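You operate a simulated robot arm through the tools that you are given. There is no shell and no other tool.

You run a simulated robot arm. Do the job below in one go: nothing can be reset, and whatever is moved stays where it is left.

## Task
Load the dancer with the two weights that add up to the load ticket.
Fine: park it before a weight goes on the tray, then free it; the third weight stays. Set down upright: dancer weight.

The check looks at the end state, three seconds after you hand in, the way a careful person would. Anything else that was tipped, shoved, dropped, spilled or broken makes it a failure.

## Robot
A 6-joint arm with a three-finger gripper, fixed in place. Base frame: the origin is on the floor under the middle of its stand, x ahead of it, y to its left, z up. Units: mm, degrees, N and s.
It reaches about 1213 mm from its shoulder. Its first joint turns from -166.0 to 166.0 degrees. Payload 4.89 kg.
Tool frame: the origin (TCP) lies between the finger pads and is the grasp point; the fingertips stand 30 mm ahead of it; z points along the fingers, y is the line along which they close. The gripper opens to 164 mm; its body begins 125 mm behind the TCP.
Orientation is that of the tool frame in the base frame, as [roll, pitch, yaw] about the fixed x, y, z axes, in that order (R = Rz(yaw) Ry(pitch) Rx(roll)). With the fingers straight down and closing along the base's y, the tool's x points along the base's -x, its y along +y and its z along -z.

## Interface
- The arm moves only by the tool move_arm. Its arguments are lists of equal length, an entry for each row: "travel": the shift along the base's x, y, z in units of 50 mm (1.0 is 50 mm), a list of three; "angular": the turn, a rotation vector about the base's x, y, z in units of 8 degrees (1.0 is 8 degrees), a list of three; "jaw": the opening, from 0 (shut) to 1 (fully open). In form: {"travel": [[tx, ty, tz], ...], "angular": [[rx, ry, rz], ...], "jaw": [jaw, ...]}. A call has 1 to 20 rows; each row shifts and turns the commanded pose from where the row before left it. A call with a number of a shift or a turn outside -1 to 1 is refused whole. Each row takes 0.2 s and may step no farther than 50 mm and 8.6 degrees from the row before; otherwise, or with a gripper value out of range, the whole call is refused. A pose out of reach is approached as far as the arm can. The call stops where the force on the tool passes 90 N (or 10 N more than at its start, if that is more) or the arm is blocked; 0.2 s more then pass. Each finger travels about 108 mm/s and halts on what it meets, pressing with about 35 N; the grip force reading is that of the motor and also rises with nothing between the fingers. The clock runs only during rows and for 0.2 s after the last one: add rows that do not move to give the fingers time. It gives the time, the measured TCP pose, the force on the tool (base axes), the opening and the grip force at its end, in the units of the frame above (readings bear some noise), with the torque about the TCP (base axes, N m) and any sound that the robot's microphone picked up.
- Cameras (640 x 400 px; columns grow to the right, rows downward): "scene" is fixed at [49.5, -650.8, 1573.9]; the picture's right is [0.49, -0.87, 0.00], its down [-0.45, -0.25, -0.86] and it looks along [0.75, 0.42, -0.51] (base axes); focal length 214 px, centre (320, 200). "wrist" rides on the gripper at [76, -2, -152] in the tool frame; the picture's right is [0.02, 1.00, 0.00], its down [-0.88, 0.02, -0.47] and it looks along [-0.47, 0.01, 0.88] (tool axes); focal length 247 px, centre (320, 200). There is no depth. A picture from a camera that has moved, and an enlarged one, comes with that camera's place and axes in the base frame and with its lens.
- snapshot(camera): a new picture of that camera. The clock stands still meanwhile.
- lift_body(by): moves the trunk up (or, below 0, down) by that many mm; the arm rides with it, the base frame stays. It gives what a move gives, with no picture.
- inspect(camera, box): a new picture of the part [left, top, right, bottom] of that camera's present view, enlarged. The clock stands still meanwhile.
- finish_job(): hands the job in; it is judged then, once.

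Places have to be worked out from the pictures, the camera data and where the tool is seen. Open the gripper and draw the arm clear of the work before you hand the job in, unless the task says otherwise.

The tools are called after ">>>" as a command line: name --argument value ..., lists and objects as JSON in quotes. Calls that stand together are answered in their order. move_arm: Moves the arm, as the interface text tells. Its arguments: {"type":"object","properties":{"travel":{"type":"array","items":{"type":"array","items":{"type":"number"}}},"angular":{"type":"array","items":{"type":"array","items":{"type":"number"}}},"jaw":{"type":"array","items":{"type":"number"}}},"required":["travel","angular","jaw"]} The other tools are called the same way: lift_body (by) moves the trunk up or down; snapshot (camera) takes a picture; inspect (camera, box) takes an enlarged picture of a part of a camera's view; finish_job () hands the job in.

At the start:

```text
time_s: 0.0
eef_pos: [445.1, -256.2, 1390.9]
orientation: [180.0, 0.0, -180.0]
contact_force: [0.8, 0.3, -0.2]
torque: [-0.02, 0.01, 0.0]
opening: 163.8
grip_force: 0.1
trunk travel left (down, up): [-225.0, 165.0]
```

scene: 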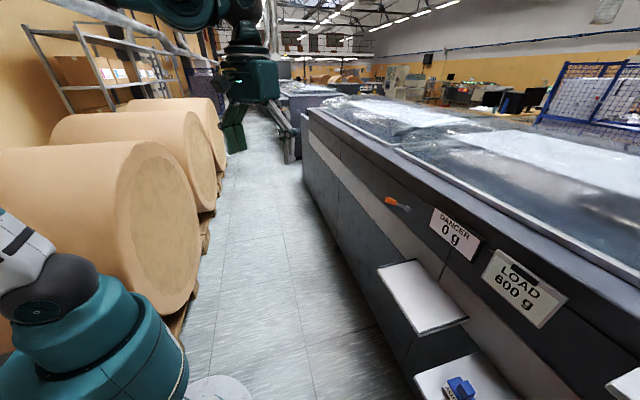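
wrist: 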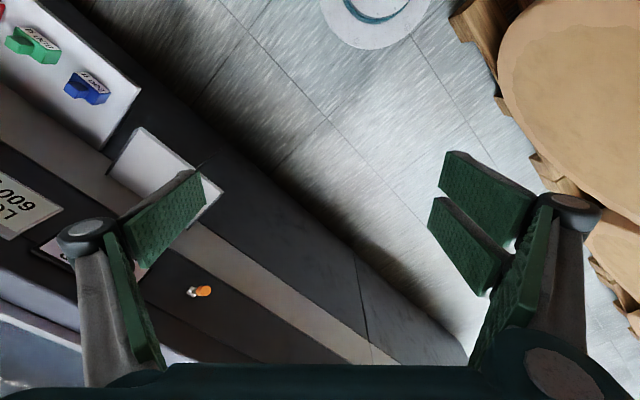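

The scene shows a machine with a dancer tray, an orange lever, signs "DANCER 0 g" and "LOAD 600 g", and a lower shelf with coloured weights. I'll look closer at the details in both cameras.

>>> inspect --camera "scene" --box '[360, 170, 600, 320]'

>>> inspect --camera "scene" --box '[400, 300, 640, 400]'

>>> inspect --camera "wrist" --box '[0, 0, 240, 150]'

>>> inspect --camera "wrist" --box '[0, 120, 320, 400]'

```text
2.67 times, centred on (480, 245) of scene
camera zoom: at [49.5, -650.8, 1573.9], right [0.49, -0.87, 0.0], down [-0.45, -0.25, -0.86], along [0.75, 0.42, -0.51], focal length 572 px, centre (-107, 80)
```

zoom: 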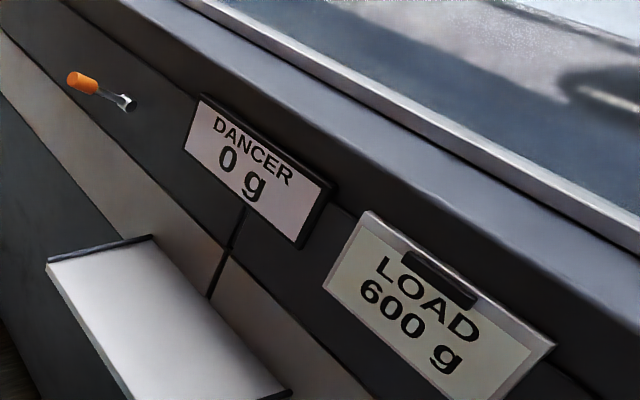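

```text
2.67 times, centred on (520, 350) of scene
camera zoom: at [49.5, -650.8, 1573.9], right [0.49, -0.87, 0.0], down [-0.45, -0.25, -0.86], along [0.75, 0.42, -0.51], focal length 572 px, centre (-213, -200)
```

zoom: 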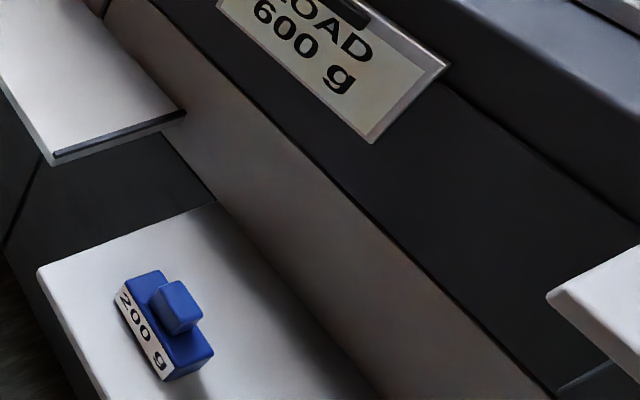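

```text
2.67 times, centred on (120, 75) of wrist
camera zoom: at [368.5, -257.1, 1544.2], right [-0.02, 1.0, 0.0], down [0.88, 0.02, 0.47], along [0.47, 0.01, -0.88], focal length 659 px, centre (853, 533)
```

zoom: 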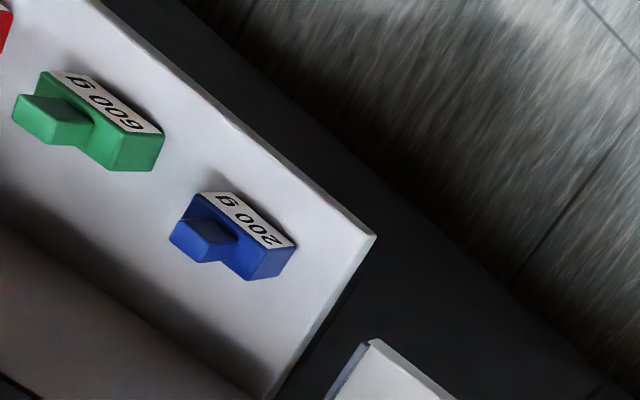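

```text
1.43 times, centred on (160, 260) of wrist
camera zoom: at [368.5, -257.1, 1544.2], right [-0.02, 1.0, 0.0], down [0.88, 0.02, 0.47], along [0.47, 0.01, -0.88], focal length 353 px, centre (549, 114)
```

zoom: 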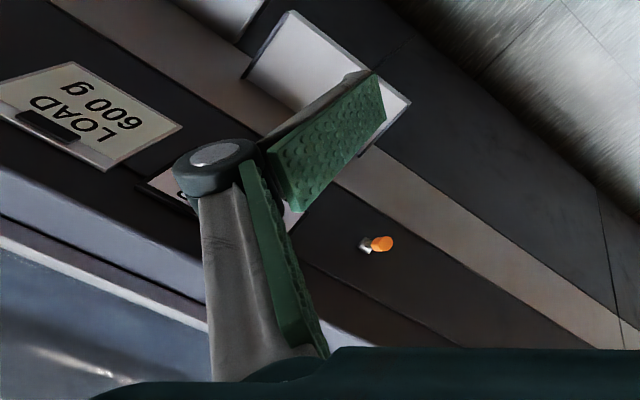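

Triangulating gives the lever at about (854,-532,1116), the white tray at z≈865 and the blue weight at about (428,-868,870), with the machine face running at about 45°. Next I move the arm toward -y, staying high, to see all the weights.

>>> move_arm --travel '[[-0.6, -1, 0], [-0.6, -1, 0], [-0.6, -1, 0], [-0.6, -1, 0], [0, -1, 0], [0, -1, 0]]' --angular '[[0, 0, 0], [0, 0, 0], [0, 0, 0], [0, 0, 0], [0, 0, 0], [0, 0, 0]]' --jaw '[1, 1, 1, 1, 1, 1]'

```text
refused: row 1 steps farther than a row can; nothing moved
```

Each row's total step is limited to 50 mm, so I reissue the move with shorter steps.

>>> move_arm --travel '[[-0.5, -0.8, 0], [-0.5, -0.8, 0], [-0.5, -0.8, 0], [-0.5, -0.8, 0], [0, -0.9, 0], [0, -0.9, 0], [0, -0.9, 0]]' --angular '[[0, 0, 0], [0, 0, 0], [0, 0, 0], [0, 0, 0], [0, 0, 0], [0, 0, 0], [0, 0, 0]]' --jaw '[1, 1, 1, 1, 1, 1, 1]'

>>> snapshot --camera "wrist"

>>> snapshot --camera "scene"

```text
time_s: 1.6
eef_pos: [342.0, -551.3, 1389.4]
orientation: [-180.0, 0.1, 180.0]
contact_force: [-2.4, 1.2, 1.6]
torque: [-0.04, -0.43, 0.01]
opening: 164.0
grip_force: 0.0
trunk travel left (down, up): [-225.0, 165.0]
```

```text
taken
camera wrist: at [266.4, -554.2, 1543.2], right [-0.02, 1.0, 0.0], down [0.88, 0.02, 0.47], along [0.47, 0.01, -0.88], focal length 247 px, centre (320, 200)
```

wrist: 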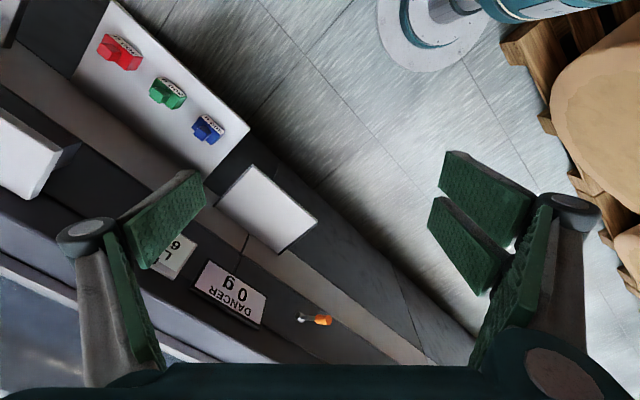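

```text
taken
```

scene: 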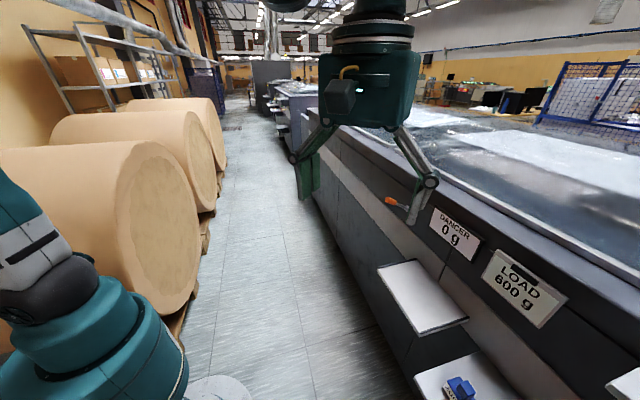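

Now all three weights (red, green, blue) are visible to the wrist camera. I enlarge them and the dancer/lever area.

>>> inspect --camera "wrist" --box '[80, 20, 240, 150]'

>>> inspect --camera "wrist" --box '[160, 150, 360, 350]'

>>> inspect --camera "wrist" --box '[0, 0, 130, 240]'

```text
3.08 times, centred on (160, 85) of wrist
camera zoom: at [266.4, -554.2, 1543.2], right [-0.02, 1.0, 0.0], down [0.88, 0.02, 0.47], along [0.47, 0.01, -0.88], focal length 760 px, centre (812, 554)
```

zoom: 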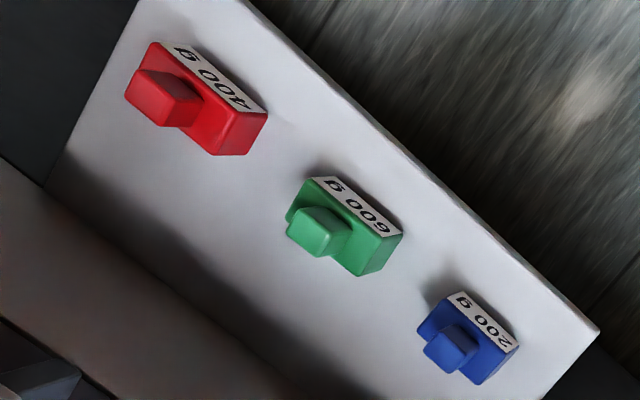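

```text
2.00 times, centred on (260, 250) of wrist
camera zoom: at [266.4, -554.2, 1543.2], right [-0.02, 1.0, 0.0], down [0.88, 0.02, 0.47], along [0.47, 0.01, -0.88], focal length 494 px, centre (440, 100)
```

zoom: 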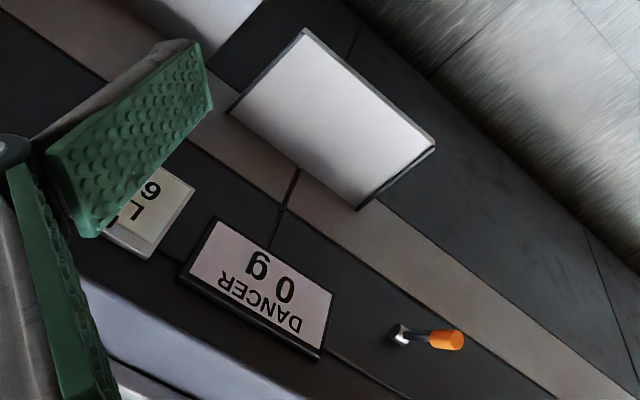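

```text
1.67 times, centred on (65, 120) of wrist
camera zoom: at [266.4, -554.2, 1543.2], right [-0.02, 1.0, 0.0], down [0.88, 0.02, 0.47], along [0.47, 0.01, -0.88], focal length 412 px, centre (745, 333)
```

zoom: 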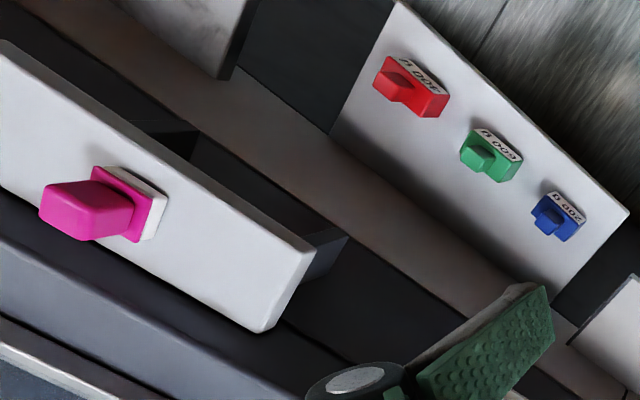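

The red weight appears to read 400 g, the blue 200 g and the green 600 g. The lever seems to stick out and up from its pivot at about (918,-599,1064). I turn the tool 45° so it squares up with the machine face, and move to look at the lever and dancer.

>>> move_arm --travel '[[0.73, 0.254, -0.18], [0.73, 0.254, -0.18], [0.73, 0.254, -0.18], [0.73, 0.254, -0.18], [0.73, 0.254, -0.18], [0.73, 0.254, -0.18], [0.73, 0.254, -0.18], [0.73, 0.254, -0.18], [0.73, 0.254, -0.18], [0.73, 0.254, -0.18]]' --angular '[[0, 0, -0.5625], [0, 0, -0.5625], [0, 0, -0.5625], [0, 0, -0.5625], [0, 0, -0.5625], [0, 0, -0.5625], [0, 0, -0.5625], [0, 0, -0.5625], [0, 0, -0.5625], [0, 0, -0.5625]]' --jaw '[1, 1, 1, 1, 1, 1, 1, 1, 1, 1]'

>>> snapshot --camera "wrist"

>>> snapshot --camera "scene"

```text
time_s: 3.8
eef_pos: [708.0, -422.6, 1302.1]
orientation: [180.0, 0.0, 134.9]
contact_force: [-1.2, 0.2, 0.6]
torque: [-0.01, -0.17, -0.01]
opening: 164.0
grip_force: 0.1
trunk travel left (down, up): [-225.0, 165.0]
```

```text
taken
camera wrist: at [653.0, -370.3, 1455.8], right [0.69, 0.72, 0.0], down [0.64, -0.61, 0.47], along [0.34, -0.33, -0.88], focal length 247 px, centre (320, 200)
```

wrist: 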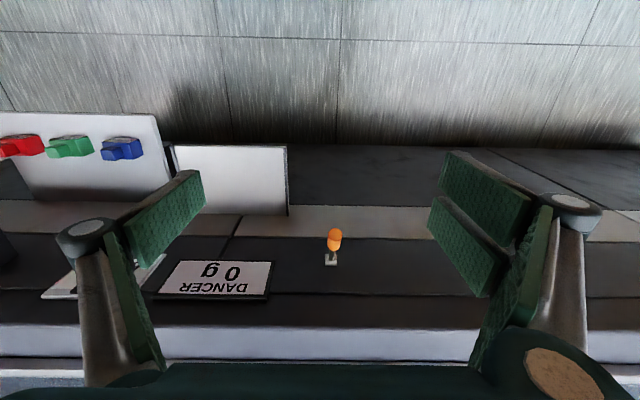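

```text
taken
```

scene: 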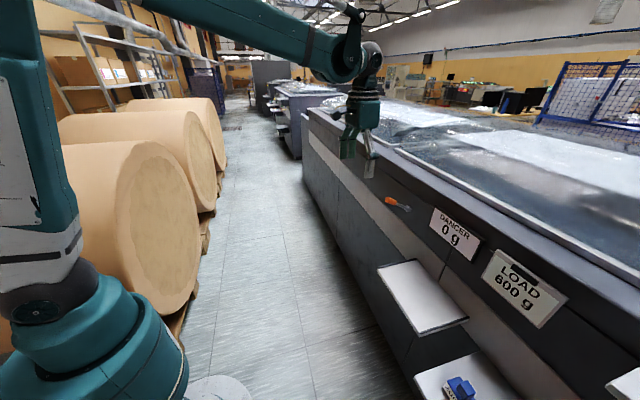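

The tool is square with the face now. I enlarge the lever and the dancer tray area.

>>> inspect --camera "wrist" --box '[290, 200, 390, 290]'

>>> inspect --camera "wrist" --box '[140, 130, 300, 310]'

>>> inspect --camera "scene" --box '[370, 185, 430, 225]'

>>> inspect --camera "wrist" --box '[0, 100, 190, 220]'

```text
4.44 times, centred on (340, 245) of wrist
camera zoom: at [653.0, -370.3, 1455.8], right [0.69, 0.72, 0.0], down [0.64, -0.61, 0.47], along [0.34, -0.33, -0.88], focal length 1098 px, centre (231, 0)
```

zoom: 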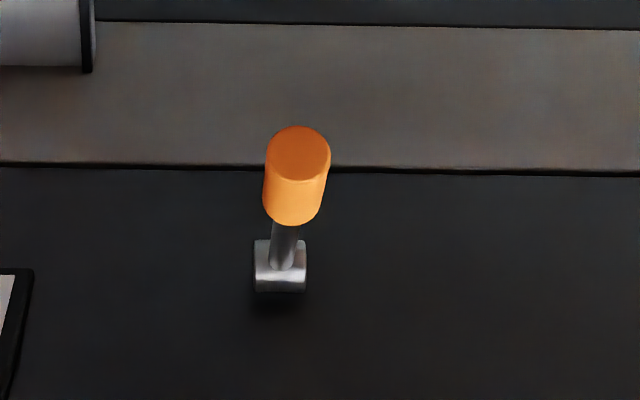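

```text
2.22 times, centred on (220, 220) of wrist
camera zoom: at [653.0, -370.3, 1455.8], right [0.69, 0.72, 0.0], down [0.64, -0.61, 0.47], along [0.34, -0.33, -0.88], focal length 549 px, centre (542, 156)
```

zoom: 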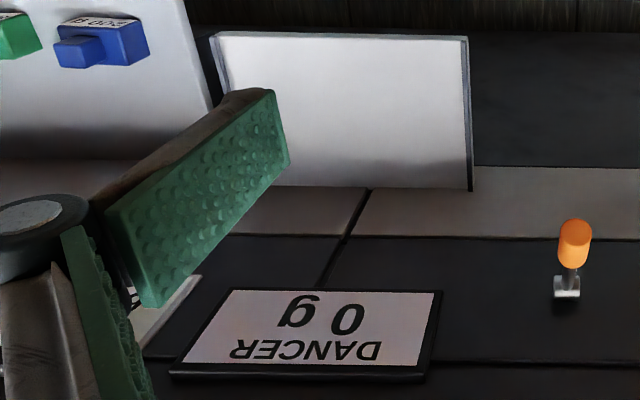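

```text
10.00 times, centred on (400, 205) of scene
camera zoom: at [49.5, -650.8, 1573.9], right [0.49, -0.87, 0.0], down [-0.45, -0.25, -0.86], along [0.75, 0.42, -0.51], focal length 2145 px, centre (-480, 150)
```

zoom: 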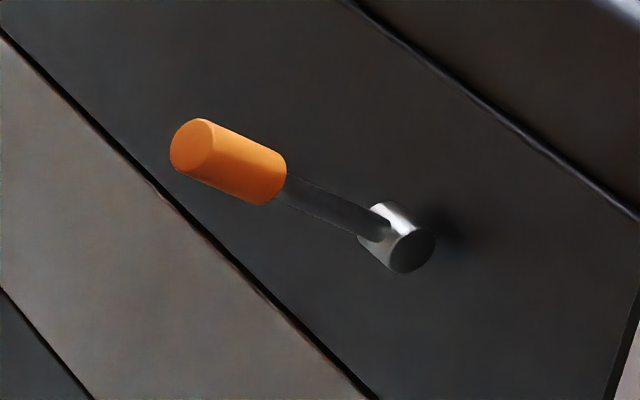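

```text
3.33 times, centred on (95, 160) of wrist
camera zoom: at [653.0, -370.3, 1455.8], right [0.69, 0.72, 0.0], down [0.64, -0.61, 0.47], along [0.34, -0.33, -0.88], focal length 823 px, centre (1070, 333)
```

zoom: 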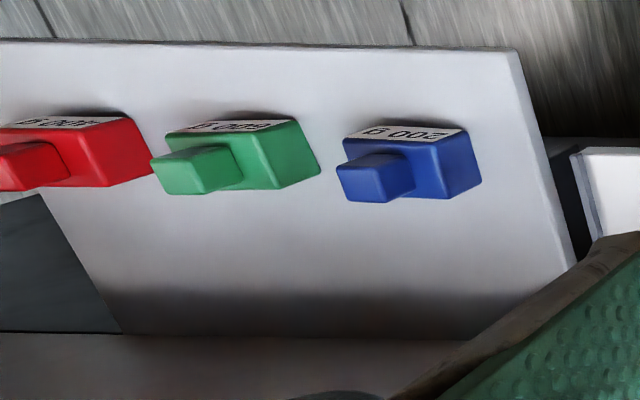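

The lever's hub axis runs along the face: hub at about (925,-600,1058), orange handle end at about (843,-522,1126), so it points outward and about 31° up. I go to a tilted pre-grasp pose in front of and above the handle with a partly closed jaw, then check the alignment.

>>> move_arm --travel '[[0.428, -0.281, -0.336], [0.428, -0.281, -0.336], [0.428, -0.281, -0.336], [0.428, -0.281, -0.336], [0.428, -0.281, -0.336]]' --angular '[[-0.53, -0.53, 0], [-0.53, -0.53, 0], [-0.53, -0.53, 0], [-0.53, -0.53, 0], [-0.53, -0.53, 0]]' --jaw '[0.5, 0.5, 0.5, 0.5, 0.5]'

>>> snapshot --camera "wrist"

>>> snapshot --camera "scene"

```text
time_s: 5.0
eef_pos: [815.9, -495.0, 1217.1]
orientation: [180.0, 30.0, 134.9]
contact_force: [-0.4, 1.3, 0.9]
torque: [-0.01, -0.05, 0.02]
opening: 82.0
grip_force: 0.0
trunk travel left (down, up): [-225.0, 165.0]
```

```text
taken
camera wrist: at [714.4, -394.9, 1310.7], right [0.69, 0.72, -0.01], down [0.38, -0.36, 0.85], along [0.61, -0.59, -0.52], focal length 247 px, centre (320, 200)
```

wrist: 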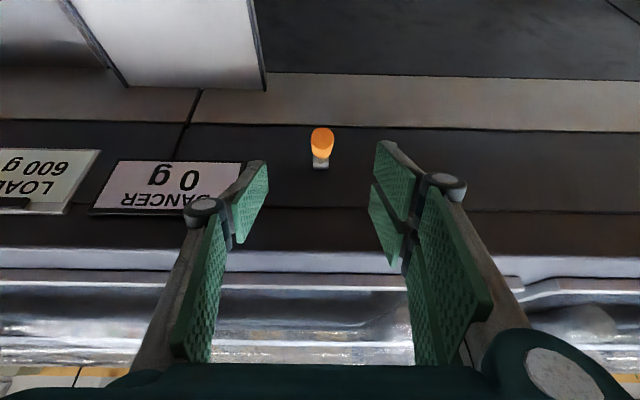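

```text
taken
```

scene: 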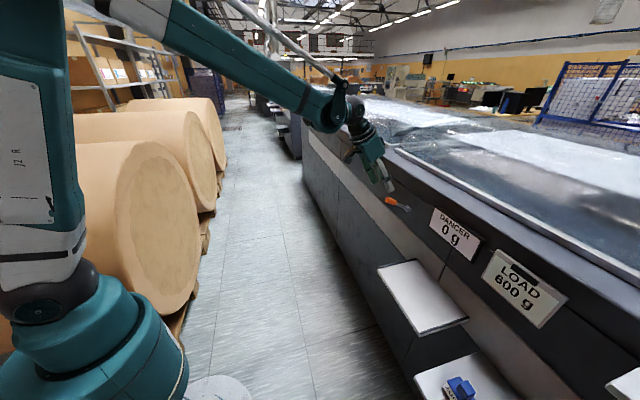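

The handle is centred between the fingers (t≈229 vs. tool 227 along the face). I move in along the tool axis so the pads straddle the orange handle.

>>> move_arm --travel '[[0.283, -0.263, -0.687], [0.283, -0.263, -0.687], [0.283, -0.263, -0.687]]' --angular '[[0, 0, 0], [0, 0, 0], [0, 0, 0]]' --jaw '[0.5, 0.5, 0.5]'

>>> snapshot --camera "wrist"

>>> inspect --camera "scene" --box '[340, 140, 460, 230]'

```text
time_s: 5.8
eef_pos: [857.6, -535.5, 1113.5]
orientation: [-179.9, 30.1, 135.0]
contact_force: [-1.1, 0.0, 0.1]
torque: [0.0, -0.05, 0.02]
opening: 82.0
grip_force: 0.0
trunk travel left (down, up): [-225.0, 165.0]
```

```text
taken
camera wrist: at [755.5, -436.5, 1207.4], right [0.69, 0.72, -0.01], down [0.39, -0.36, 0.85], along [0.61, -0.59, -0.53], focal length 247 px, centre (320, 200)
```

wrist: 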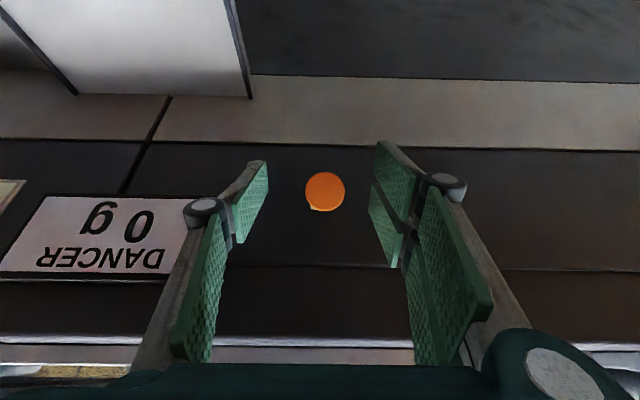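

```text
4.44 times, centred on (400, 185) of scene
camera zoom: at [49.5, -650.8, 1573.9], right [0.49, -0.87, 0.0], down [-0.45, -0.25, -0.86], along [0.75, 0.42, -0.51], focal length 953 px, centre (-36, 267)
```

zoom: 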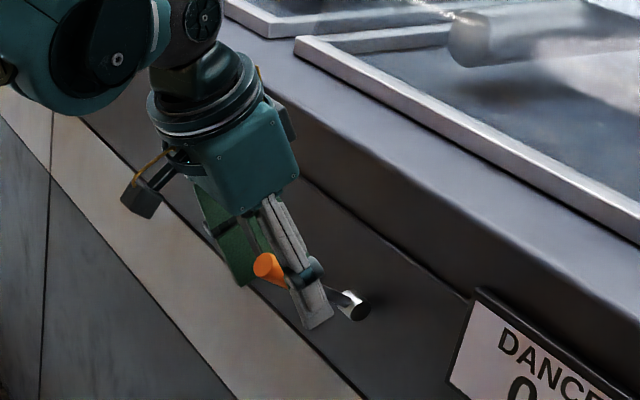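

The handle sits between the pads, with its end about 17 mm closer to the camera than the TCP. I nudge about 2.5 mm along +u and close the fingers on it.

>>> move_arm --travel '[[0.035, 0.035, 0], [0, 0, 0], [0, 0, 0], [0, 0, 0], [0, 0, 0]]' --angular '[[0, 0, 0], [0, 0, 0], [0, 0, 0], [0, 0, 0], [0, 0, 0]]' --jaw '[0.5, 0.3, 0.1, 0.1, 0.1]'

>>> snapshot --camera "wrist"

>>> inspect --camera "scene" --box '[340, 140, 460, 230]'

```text
time_s: 7.0
eef_pos: [858.1, -533.3, 1113.6]
orientation: [180.0, 30.0, 135.0]
contact_force: [-4.4, -3.3, -1.5]
torque: [-0.08, 0.12, -0.15]
opening: 22.8
grip_force: 45.5
trunk travel left (down, up): [-225.0, 165.0]
```

```text
taken
camera wrist: at [757.3, -434.4, 1207.9], right [0.69, 0.72, -0.01], down [0.39, -0.36, 0.85], along [0.61, -0.59, -0.53], focal length 247 px, centre (320, 200)
```

wrist: 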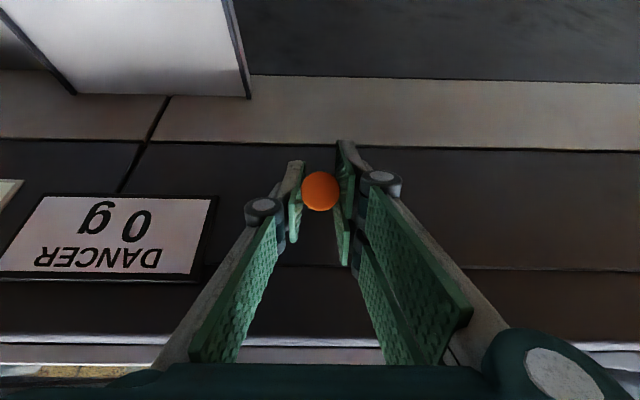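

```text
4.44 times, centred on (400, 185) of scene
camera zoom: at [49.5, -650.8, 1573.9], right [0.49, -0.87, 0.0], down [-0.45, -0.25, -0.86], along [0.75, 0.42, -0.51], focal length 953 px, centre (-36, 267)
```

zoom: 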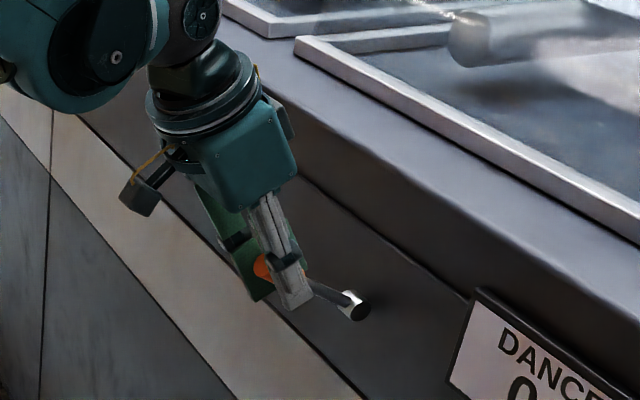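

The handle is gripped (opening 22.8 mm, 45 N). I begin swinging it down along the arc about the hub with a small first step, rotating the tool partly with it, and watch the forces.

>>> move_arm --travel '[[-0.109, 0.109, -0.33], [-0.069, 0.069, -0.366]]' --angular '[[-0.442, -0.442, 0], [-0.442, -0.442, 0]]' --jaw '[0.1, 0.1]'

>>> inspect --camera "scene" --box '[340, 140, 460, 230]'

>>> snapshot --camera "wrist"

```text
time_s: 7.6
eef_pos: [851.0, -524.6, 1080.6]
orientation: [179.9, 40.1, 135.0]
contact_force: [-6.0, -20.7, 12.6]
torque: [-1.15, -0.94, -0.41]
opening: 22.6
grip_force: 45.2
trunk travel left (down, up): [-225.0, 165.0]
```

```text
4.44 times, centred on (400, 185) of scene
camera zoom: at [49.5, -650.8, 1573.9], right [0.49, -0.87, 0.0], down [-0.45, -0.25, -0.86], along [0.75, 0.42, -0.51], focal length 953 px, centre (-36, 267)
```

zoom: 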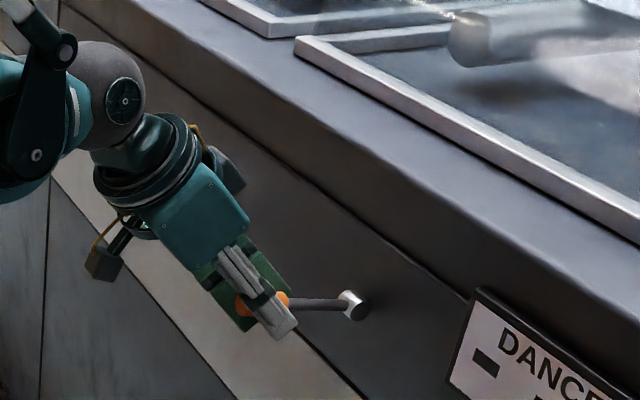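

```text
taken
camera wrist: at [738.5, -415.2, 1148.3], right [0.7, 0.72, -0.01], down [0.27, -0.25, 0.93], along [0.66, -0.65, -0.37], focal length 247 px, centre (320, 200)
```

wrist: 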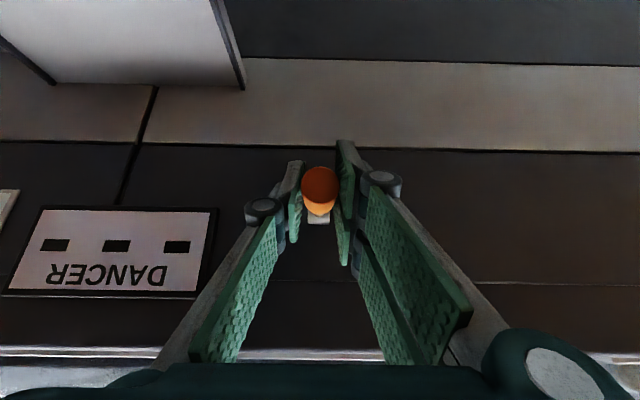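

The lever is moving easily and the DANCER display now reads "---", so pushing it down is the parking direction. I continue along the arc.

>>> move_arm --travel '[[-0.023, 0.023, -0.376], [0.023, -0.023, -0.376]]' --angular '[[-0.442, -0.442, 0], [-0.442, -0.442, 0]]' --jaw '[0.1, 0.1]'

>>> inspect --camera "scene" --box '[340, 140, 460, 230]'

>>> snapshot --camera "wrist"

```text
time_s: 8.2
eef_pos: [849.7, -525.1, 1041.9]
orientation: [179.9, 49.9, 134.9]
contact_force: [-18.1, -19.9, 9.1]
torque: [-0.7, -0.72, -0.34]
opening: 22.5
grip_force: 45.4
trunk travel left (down, up): [-225.0, 165.0]
```

```text
4.44 times, centred on (400, 185) of scene
camera zoom: at [49.5, -650.8, 1573.9], right [0.49, -0.87, 0.0], down [-0.45, -0.25, -0.86], along [0.75, 0.42, -0.51], focal length 953 px, centre (-36, 267)
```

zoom: 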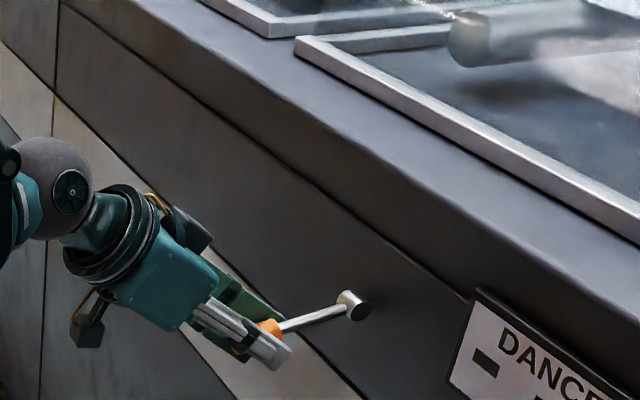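

```text
taken
camera wrist: at [731.2, -408.0, 1081.6], right [0.7, 0.72, -0.02], down [0.16, -0.13, 0.98], along [0.7, -0.69, -0.2], focal length 247 px, centre (320, 200)
```

wrist: 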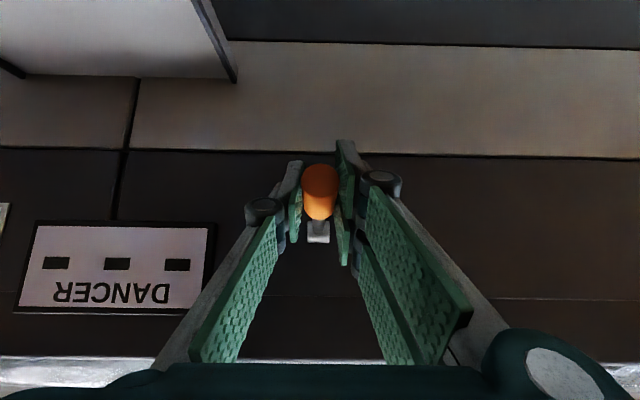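

The lever is now slightly below horizontal and nothing resists. I carry on along the arc to find the end stop.

>>> move_arm --travel '[[0.069, -0.069, -0.366], [0.113, -0.113, -0.342]]' --angular '[[-0.442, -0.442, 0], [-0.442, -0.442, 0]]' --jaw '[0.1, 0.1]'

>>> inspect --camera "scene" --box '[340, 140, 460, 230]'

>>> snapshot --camera "wrist"

```text
time_s: 8.8
eef_pos: [859.7, -533.8, 1005.6]
orientation: [179.7, 60.0, 134.7]
contact_force: [-34.7, -20.0, -0.1]
torque: [0.98, 0.52, -0.45]
opening: 22.4
grip_force: 45.1
trunk travel left (down, up): [-225.0, 165.0]
```

```text
4.44 times, centred on (400, 185) of scene
camera zoom: at [49.5, -650.8, 1573.9], right [0.49, -0.87, 0.0], down [-0.45, -0.25, -0.86], along [0.75, 0.42, -0.51], focal length 953 px, centre (-36, 267)
```

zoom: 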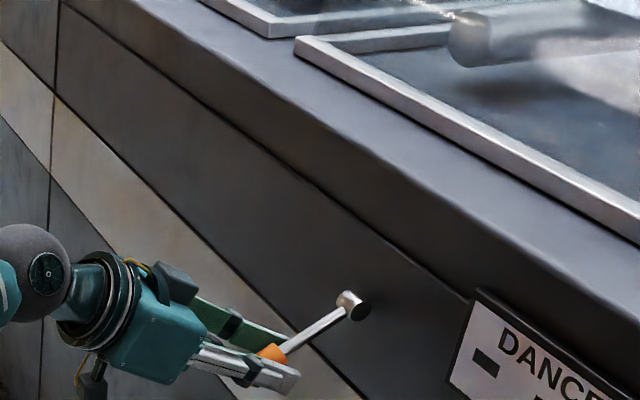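

```text
taken
camera wrist: at [738.7, -415.0, 1016.1], right [0.7, 0.71, -0.02], down [0.03, -0.01, 1.0], along [0.71, -0.7, -0.03], focal length 247 px, centre (320, 200)
```

wrist: 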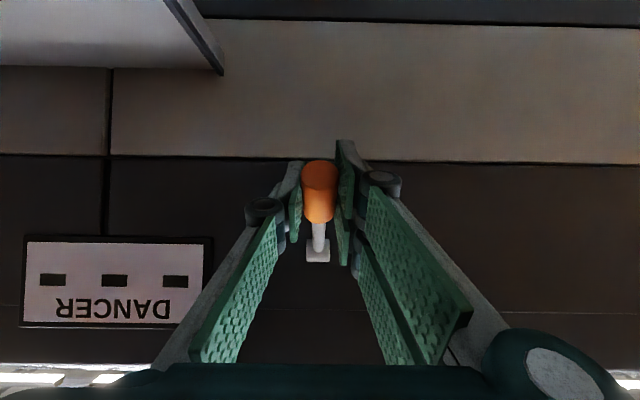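

The lever is at about -30° now and the torque sign has changed, which may mean a stop or an over-centre point. I push about 6° further to check for the end stop.

>>> move_arm --travel '[[0.088, -0.088, -0.19]]' --angular '[[-0.2, -0.2, 0]]' --jaw '[0.1]'

>>> inspect --camera "scene" --box '[340, 140, 460, 230]'

```text
time_s: 9.2
eef_pos: [863.4, -537.8, 999.2]
orientation: [179.8, 62.4, 134.8]
contact_force: [-45.3, -18.7, 26.2]
torque: [0.23, -0.16, 0.0]
opening: 22.2
grip_force: 44.8
trunk travel left (down, up): [-225.0, 165.0]
```

```text
4.44 times, centred on (400, 185) of scene
camera zoom: at [49.5, -650.8, 1573.9], right [0.49, -0.87, 0.0], down [-0.45, -0.25, -0.86], along [0.75, 0.42, -0.51], focal length 953 px, centre (-36, 267)
```

zoom: 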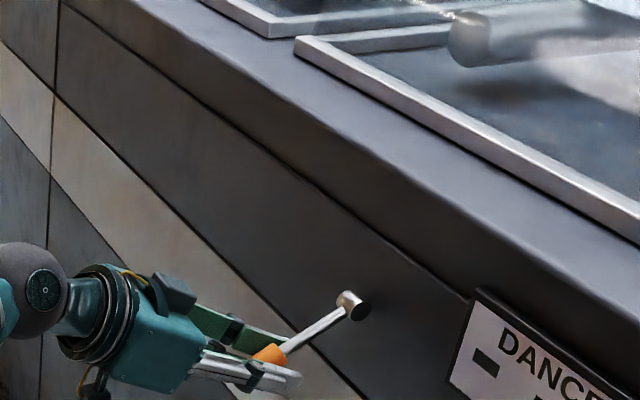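

Upward force rose to 26 N, so the lever is against its lower stop. I open the fingers and back off along the tool axis.

>>> move_arm --travel '[[0, 0, 0], [0, 0, 0], [0, 0, 0]]' --angular '[[0, 0, 0], [0, 0, 0], [0, 0, 0]]' --jaw '[0.3, 0.5, 0.5]'

>>> move_arm --travel '[[-0.5, 0.5, 0.37], [-0.5, 0.5, 0.37], [-0.5, 0.5, 0.37]]' --angular '[[0, 0, 0], [0, 0, 0], [0, 0, 0]]' --jaw '[0.5, 0.5, 0.5]'

>>> snapshot --camera "wrist"

>>> inspect --camera "scene" --box '[340, 170, 540, 340]'

```text
time_s: 10.0
eef_pos: [866.7, -536.8, 996.8]
orientation: [180.0, 62.3, 135.0]
contact_force: [-1.0, -1.0, 0.3]
torque: [0.02, 0.0, 0.04]
opening: 82.3
grip_force: 0.1
trunk travel left (down, up): [-225.0, 165.0]
```

```text
time_s: 10.8
eef_pos: [790.2, -461.8, 1051.0]
orientation: [-179.9, 62.2, 135.1]
contact_force: [0.5, -1.0, -1.5]
torque: [-0.01, 0.0, -0.03]
opening: 82.0
grip_force: 0.0
trunk travel left (down, up): [-225.0, 165.0]
```

```text
taken
camera wrist: at [668.3, -343.4, 1055.8], right [0.7, 0.71, -0.02], down [0.01, 0.02, 1.0], along [0.71, -0.7, 0.01], focal length 247 px, centre (320, 200)
```

wrist: 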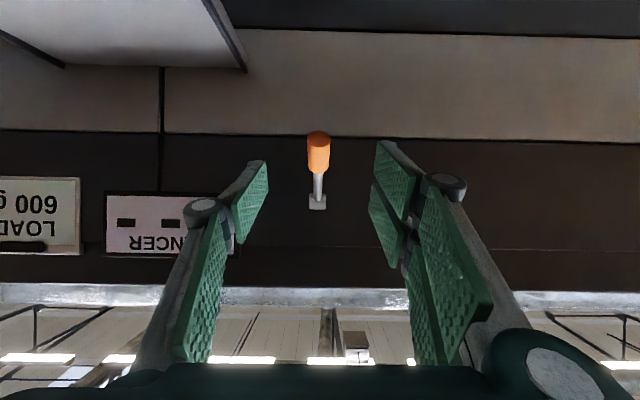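

```text
2.35 times, centred on (440, 255) of scene
camera zoom: at [49.5, -650.8, 1573.9], right [0.49, -0.87, 0.0], down [-0.45, -0.25, -0.86], along [0.75, 0.42, -0.51], focal length 505 px, centre (38, 71)
```

zoom: 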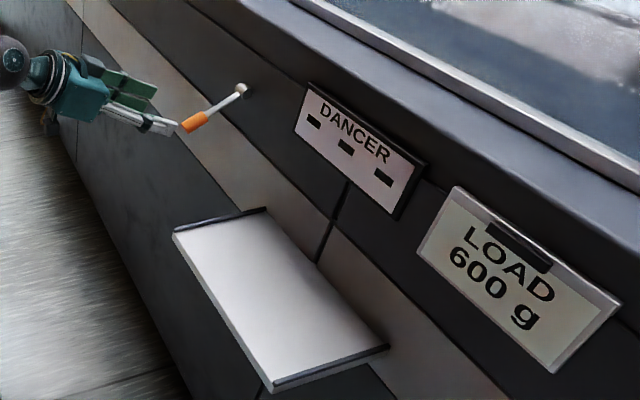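

The lever stays down and the display reads "---", so the dancer is parked. I bring the tool back to vertical and move over to the weight shelf for a close look.

>>> move_arm --travel '[[-0.572, -0.421, 0.249], [-0.572, -0.421, 0.249], [-0.572, -0.421, 0.249], [-0.572, -0.421, 0.249], [-0.572, -0.421, 0.249], [-0.572, -0.421, 0.249], [-0.572, -0.421, 0.249], [-0.572, -0.421, 0.249], [-0.572, -0.421, 0.249], [-0.572, -0.421, 0.249], [-0.572, -0.421, 0.249], [-0.572, -0.421, 0.249], [-0.572, -0.421, 0.249], [-0.572, -0.421, 0.249], [-0.572, -0.421, 0.249], [-0.572, -0.421, 0.249]]' --angular '[[0.688, 0.688, 0], [0.688, 0.688, 0], [0.688, 0.688, 0], [0.688, 0.688, 0], [0.688, 0.688, 0], [0.688, 0.688, 0], [0.688, 0.688, 0], [0.688, 0.688, 0], [0, 0, 0], [0, 0, 0], [0, 0, 0], [0, 0, 0], [0, 0, 0], [0, 0, 0], [0, 0, 0], [0, 0, 0]]' --jaw '[0.5, 0.5, 0.5, 0.5, 0.5, 0.5, 0.5, 0.5, 0.5, 0.5, 0.5, 0.5, 0.5, 0.5, 0.5, 0.5]'

>>> snapshot --camera "wrist"

>>> snapshot --camera "scene"

```text
time_s: 14.2
eef_pos: [332.8, -797.1, 1249.1]
orientation: [179.9, 0.0, 135.0]
contact_force: [0.4, 0.5, -0.6]
torque: [-0.06, 0.18, -0.01]
opening: 81.7
grip_force: 0.1
trunk travel left (down, up): [-225.0, 165.0]
```

```text
taken
camera wrist: at [277.2, -745.1, 1403.2], right [0.69, 0.72, 0.0], down [0.64, -0.61, 0.47], along [0.34, -0.33, -0.88], focal length 247 px, centre (320, 200)
```

wrist: 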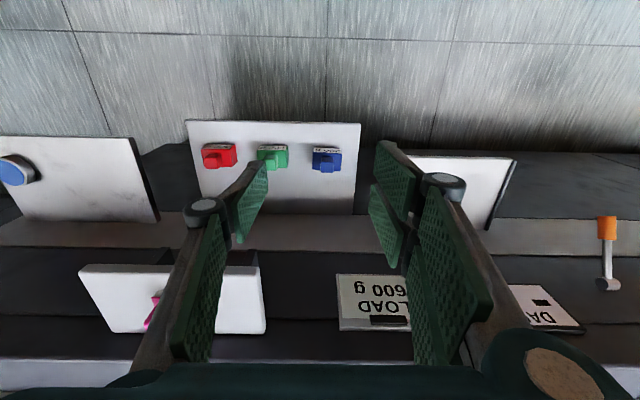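

```text
taken
```

scene: 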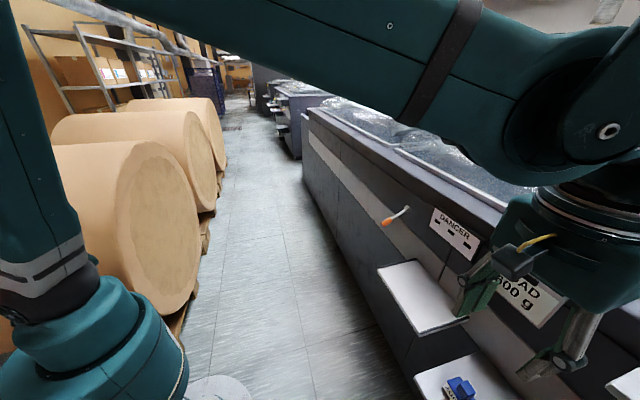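

An upper shelf with a magenta item overhangs near the red and green weights (edge at about s=-950 mm, z≈1162), so I'll need a tilted approach there. I tilt and lower the tool in front of the shelf to read the labels and measure.

>>> move_arm --travel '[[-0.302, -0.093, -0.622], [-0.302, -0.093, -0.622], [-0.302, -0.093, -0.622], [-0.302, -0.093, -0.622], [-0.302, -0.093, -0.622], [-0.302, -0.093, -0.622], [-0.302, -0.093, -0.622], [-0.302, -0.093, -0.622]]' --angular '[[-0.442, -0.442, 0], [-0.442, -0.442, 0], [-0.442, -0.442, 0], [-0.442, -0.442, 0], [-0.442, -0.442, 0], [-0.442, -0.442, 0], [-0.442, -0.442, 0], [-0.442, -0.442, 0]]' --jaw '[0.8, 1, 1, 1, 1, 1, 1, 1]'

>>> snapshot --camera "wrist"

>>> snapshot --camera "scene"

```text
time_s: 16.0
eef_pos: [211.8, -835.8, 1000.7]
orientation: [-179.9, 40.1, 135.1]
contact_force: [0.7, 0.9, -0.2]
torque: [-0.11, 0.1, -0.11]
opening: 163.7
grip_force: 0.0
trunk travel left (down, up): [-225.0, 165.0]
```

```text
taken
camera wrist: at [99.5, -725.9, 1068.7], right [0.7, 0.72, -0.02], down [0.27, -0.25, 0.93], along [0.66, -0.65, -0.37], focal length 247 px, centre (320, 200)
```

wrist: 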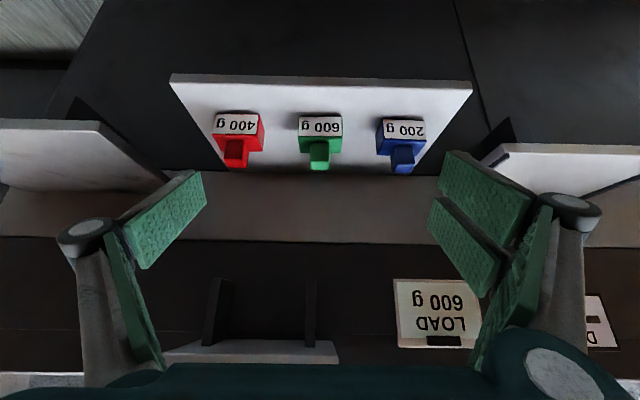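

```text
taken
```

scene: 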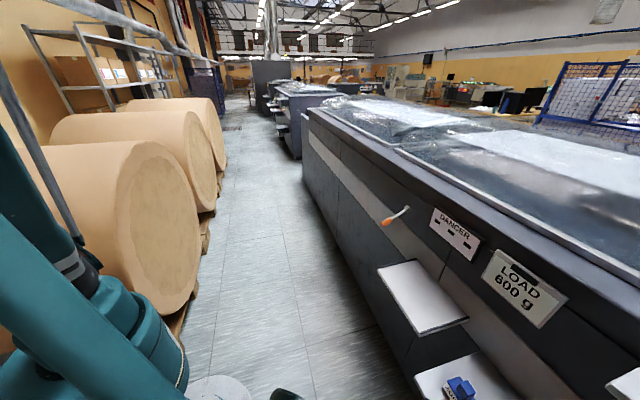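

Labels are clear: red 400 g, green 600 g, blue 200 g, so red and blue go on the tray and green stays. I enlarge for measurement.

>>> inspect --camera "wrist" --box '[160, 60, 320, 180]'

>>> inspect --camera "wrist" --box '[320, 60, 480, 180]'

>>> inspect --camera "wrist" --box '[140, 160, 460, 380]'

```text
3.33 times, centred on (240, 120) of wrist
camera zoom: at [99.5, -725.9, 1068.7], right [0.7, 0.72, -0.02], down [0.27, -0.25, 0.93], along [0.66, -0.65, -0.37], focal length 823 px, centre (587, 467)
```

zoom: 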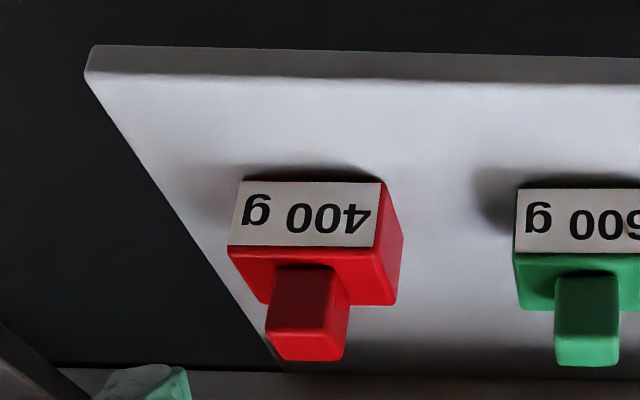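

```text
3.33 times, centred on (400, 120) of wrist
camera zoom: at [99.5, -725.9, 1068.7], right [0.7, 0.72, -0.02], down [0.27, -0.25, 0.93], along [0.66, -0.65, -0.37], focal length 823 px, centre (53, 467)
```

zoom: 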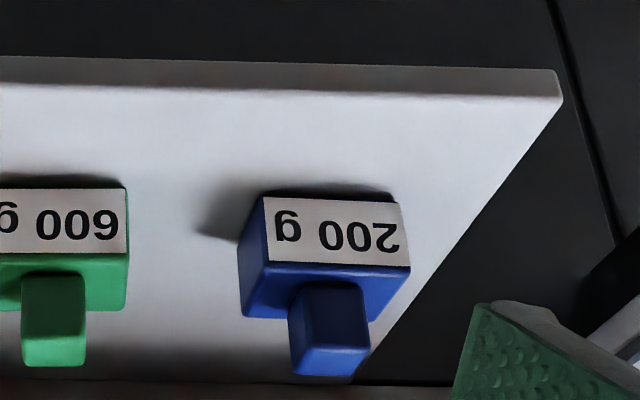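

```text
1.82 times, centred on (300, 270) of wrist
camera zoom: at [99.5, -725.9, 1068.7], right [0.7, 0.72, -0.02], down [0.27, -0.25, 0.93], along [0.66, -0.65, -0.37], focal length 449 px, centre (356, 73)
```

zoom: 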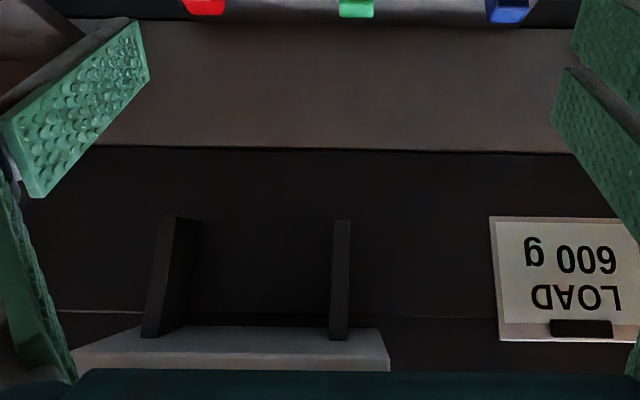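

Measured: shelf top z≈806, weight block about 65×47×38 mm with a knob up to z≈872; blue at (s,t)=(-918,-311) and red at (-916,-572) in the face frame. I move to a pre-grasp pose above the blue weight with a 20° tilt and the jaw at about 88 mm.

>>> move_arm --travel '[[0.635, -0.021, -0.137], [0.635, -0.021, -0.137], [0.635, -0.021, -0.137], [0.635, -0.021, -0.137], [0.635, -0.021, -0.137], [0.635, -0.021, -0.137]]' --angular '[[0.296, 0.296, 0], [0.296, 0.296, 0], [0.296, 0.296, 0], [0.296, 0.296, 0], [0.296, 0.296, 0], [0.296, 0.296, 0]]' --jaw '[0.54, 0.54, 0.54, 0.54, 0.54, 0.54]'

>>> snapshot --camera "wrist"

>>> snapshot --camera "scene"

```text
time_s: 17.4
eef_pos: [401.0, -844.7, 959.7]
orientation: [180.0, 20.1, 134.9]
contact_force: [-1.1, -0.5, 1.2]
torque: [0.03, -0.16, 0.03]
opening: 88.5
grip_force: 0.1
trunk travel left (down, up): [-225.0, 165.0]
```

```text
taken
camera wrist: at [312.9, -759.1, 1077.8], right [0.69, 0.72, -0.01], down [0.48, -0.46, 0.75], along [0.53, -0.52, -0.67], focal length 247 px, centre (320, 200)
```

wrist: 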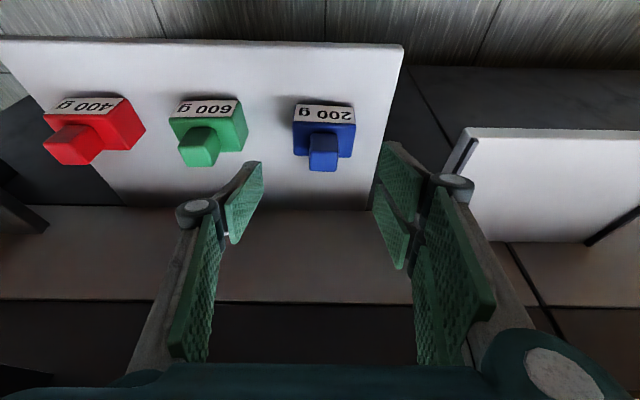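

```text
taken
```

scene: 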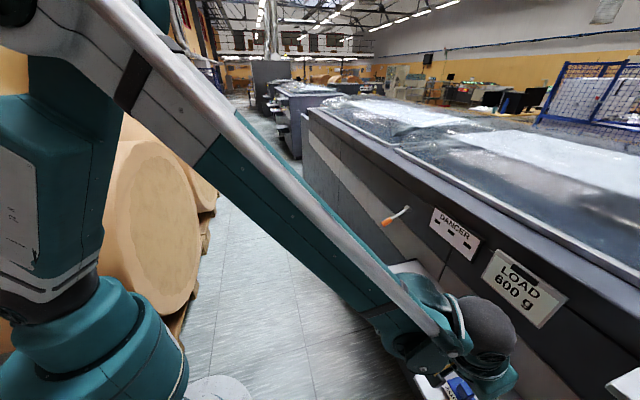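

The blue weight is centred between the fingers to within about 3 mm. I descend most of the way along the tool axis, then check.

>>> move_arm --travel '[[0.1445, -0.1255, -0.534], [0.1445, -0.1255, -0.534], [0.1445, -0.1255, -0.534]]' --angular '[[0, 0, 0], [0, 0, 0], [0, 0, 0]]' --jaw '[0.54, 0.54, 0.54]'

>>> snapshot --camera "wrist"

>>> inspect --camera "scene" --box '[400, 280, 560, 400]'

```text
time_s: 18.2
eef_pos: [425.1, -862.9, 881.2]
orientation: [-180.0, 20.0, 135.0]
contact_force: [0.7, 0.2, 0.0]
torque: [-0.09, -0.05, -0.03]
opening: 88.4
grip_force: 0.1
trunk travel left (down, up): [-225.0, 165.0]
```

```text
taken
camera wrist: at [336.6, -776.4, 999.7], right [0.69, 0.72, -0.01], down [0.48, -0.46, 0.75], along [0.53, -0.52, -0.67], focal length 247 px, centre (320, 200)
```

wrist: 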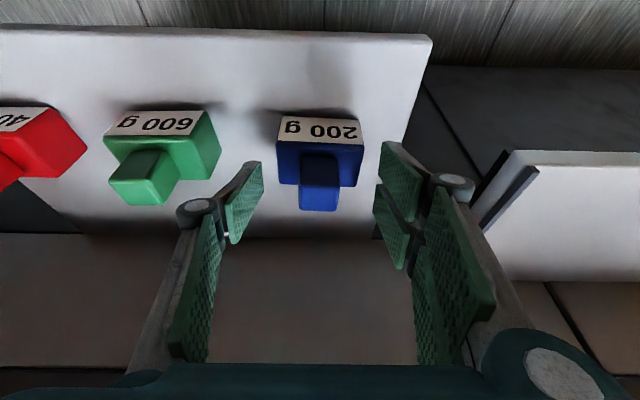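

```text
3.33 times, centred on (480, 340) of scene
camera zoom: at [49.5, -650.8, 1573.9], right [0.49, -0.87, 0.0], down [-0.45, -0.25, -0.86], along [0.75, 0.42, -0.51], focal length 715 px, centre (-213, -267)
```

zoom: 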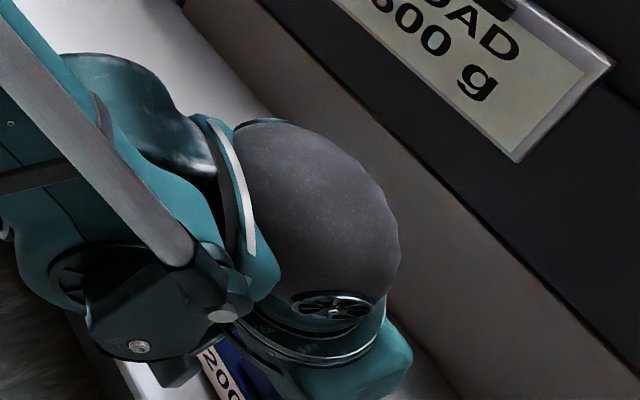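

Well centred. I do the final small descent to z≈853 in two gentle rows.

>>> move_arm --travel '[[0.058, -0.058, -0.28], [0.058, -0.058, -0.28]]' --angular '[[0, 0, 0], [0, 0, 0]]' --jaw '[0.54, 0.54]'

>>> snapshot --camera "wrist"

```text
time_s: 18.8
eef_pos: [431.0, -867.3, 853.1]
orientation: [-179.9, 20.0, 134.9]
contact_force: [-0.7, 0.2, -0.8]
torque: [-0.06, -0.03, 0.0]
opening: 88.5
grip_force: 0.2
trunk travel left (down, up): [-225.0, 165.0]
```

```text
taken
camera wrist: at [341.8, -781.5, 970.8], right [0.69, 0.72, -0.01], down [0.48, -0.46, 0.75], along [0.53, -0.52, -0.67], focal length 247 px, centre (320, 200)
```

wrist: 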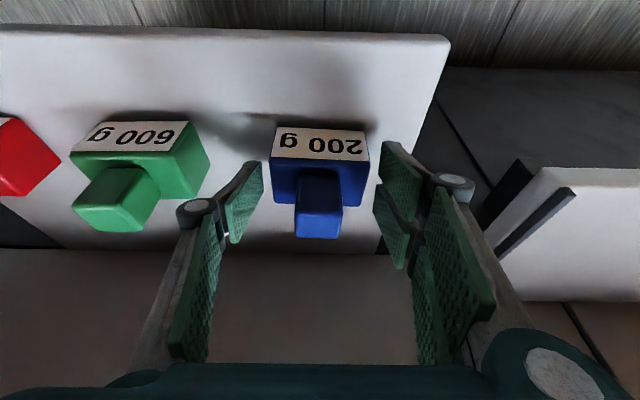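

No contact yet. I zoom in to check how far the pads overlap the block.

>>> inspect --camera "wrist" --box '[220, 100, 440, 260]'

```text
2.50 times, centred on (330, 180) of wrist
camera zoom: at [341.8, -781.5, 970.8], right [0.69, 0.72, -0.01], down [0.48, -0.46, 0.75], along [0.53, -0.52, -0.67], focal length 617 px, centre (295, 250)
```

zoom: 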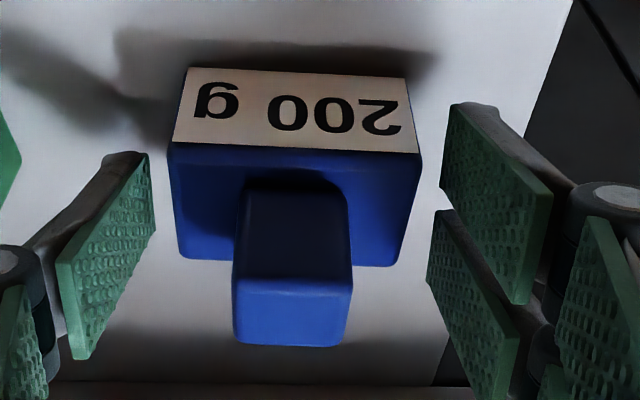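

The pads flank the block with their tips about 10 mm above the shelf. I lower 4 mm more and close the fingers on the block.

>>> move_arm --travel '[[0, 0, -0.08], [0, 0, 0], [0, 0, 0], [0, 0, 0], [0, 0, 0]]' --angular '[[0, 0, 0], [0, 0, 0], [0, 0, 0], [0, 0, 0], [0, 0, 0]]' --jaw '[0.54, 0.44, 0.32, 0.3, 0.3]'

>>> snapshot --camera "wrist"

```text
time_s: 20.0
eef_pos: [430.0, -867.6, 848.8]
orientation: [-179.9, 20.0, 135.0]
contact_force: [1.1, -1.5, 1.1]
torque: [0.06, -0.12, -0.04]
opening: 69.3
grip_force: 34.9
trunk travel left (down, up): [-225.0, 165.0]
```

```text
taken
camera wrist: at [341.8, -781.3, 966.4], right [0.69, 0.72, -0.01], down [0.48, -0.46, 0.75], along [0.53, -0.52, -0.67], focal length 247 px, centre (320, 200)
```

wrist: 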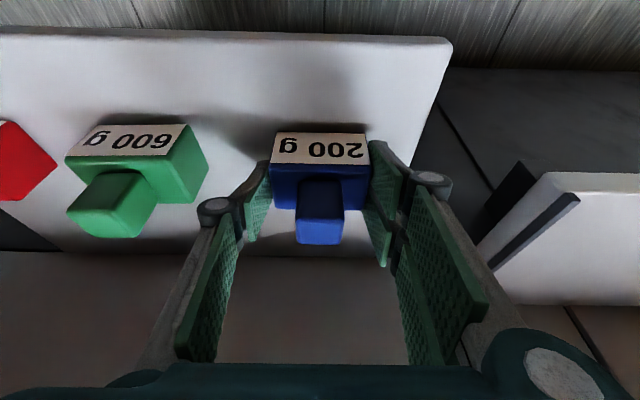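

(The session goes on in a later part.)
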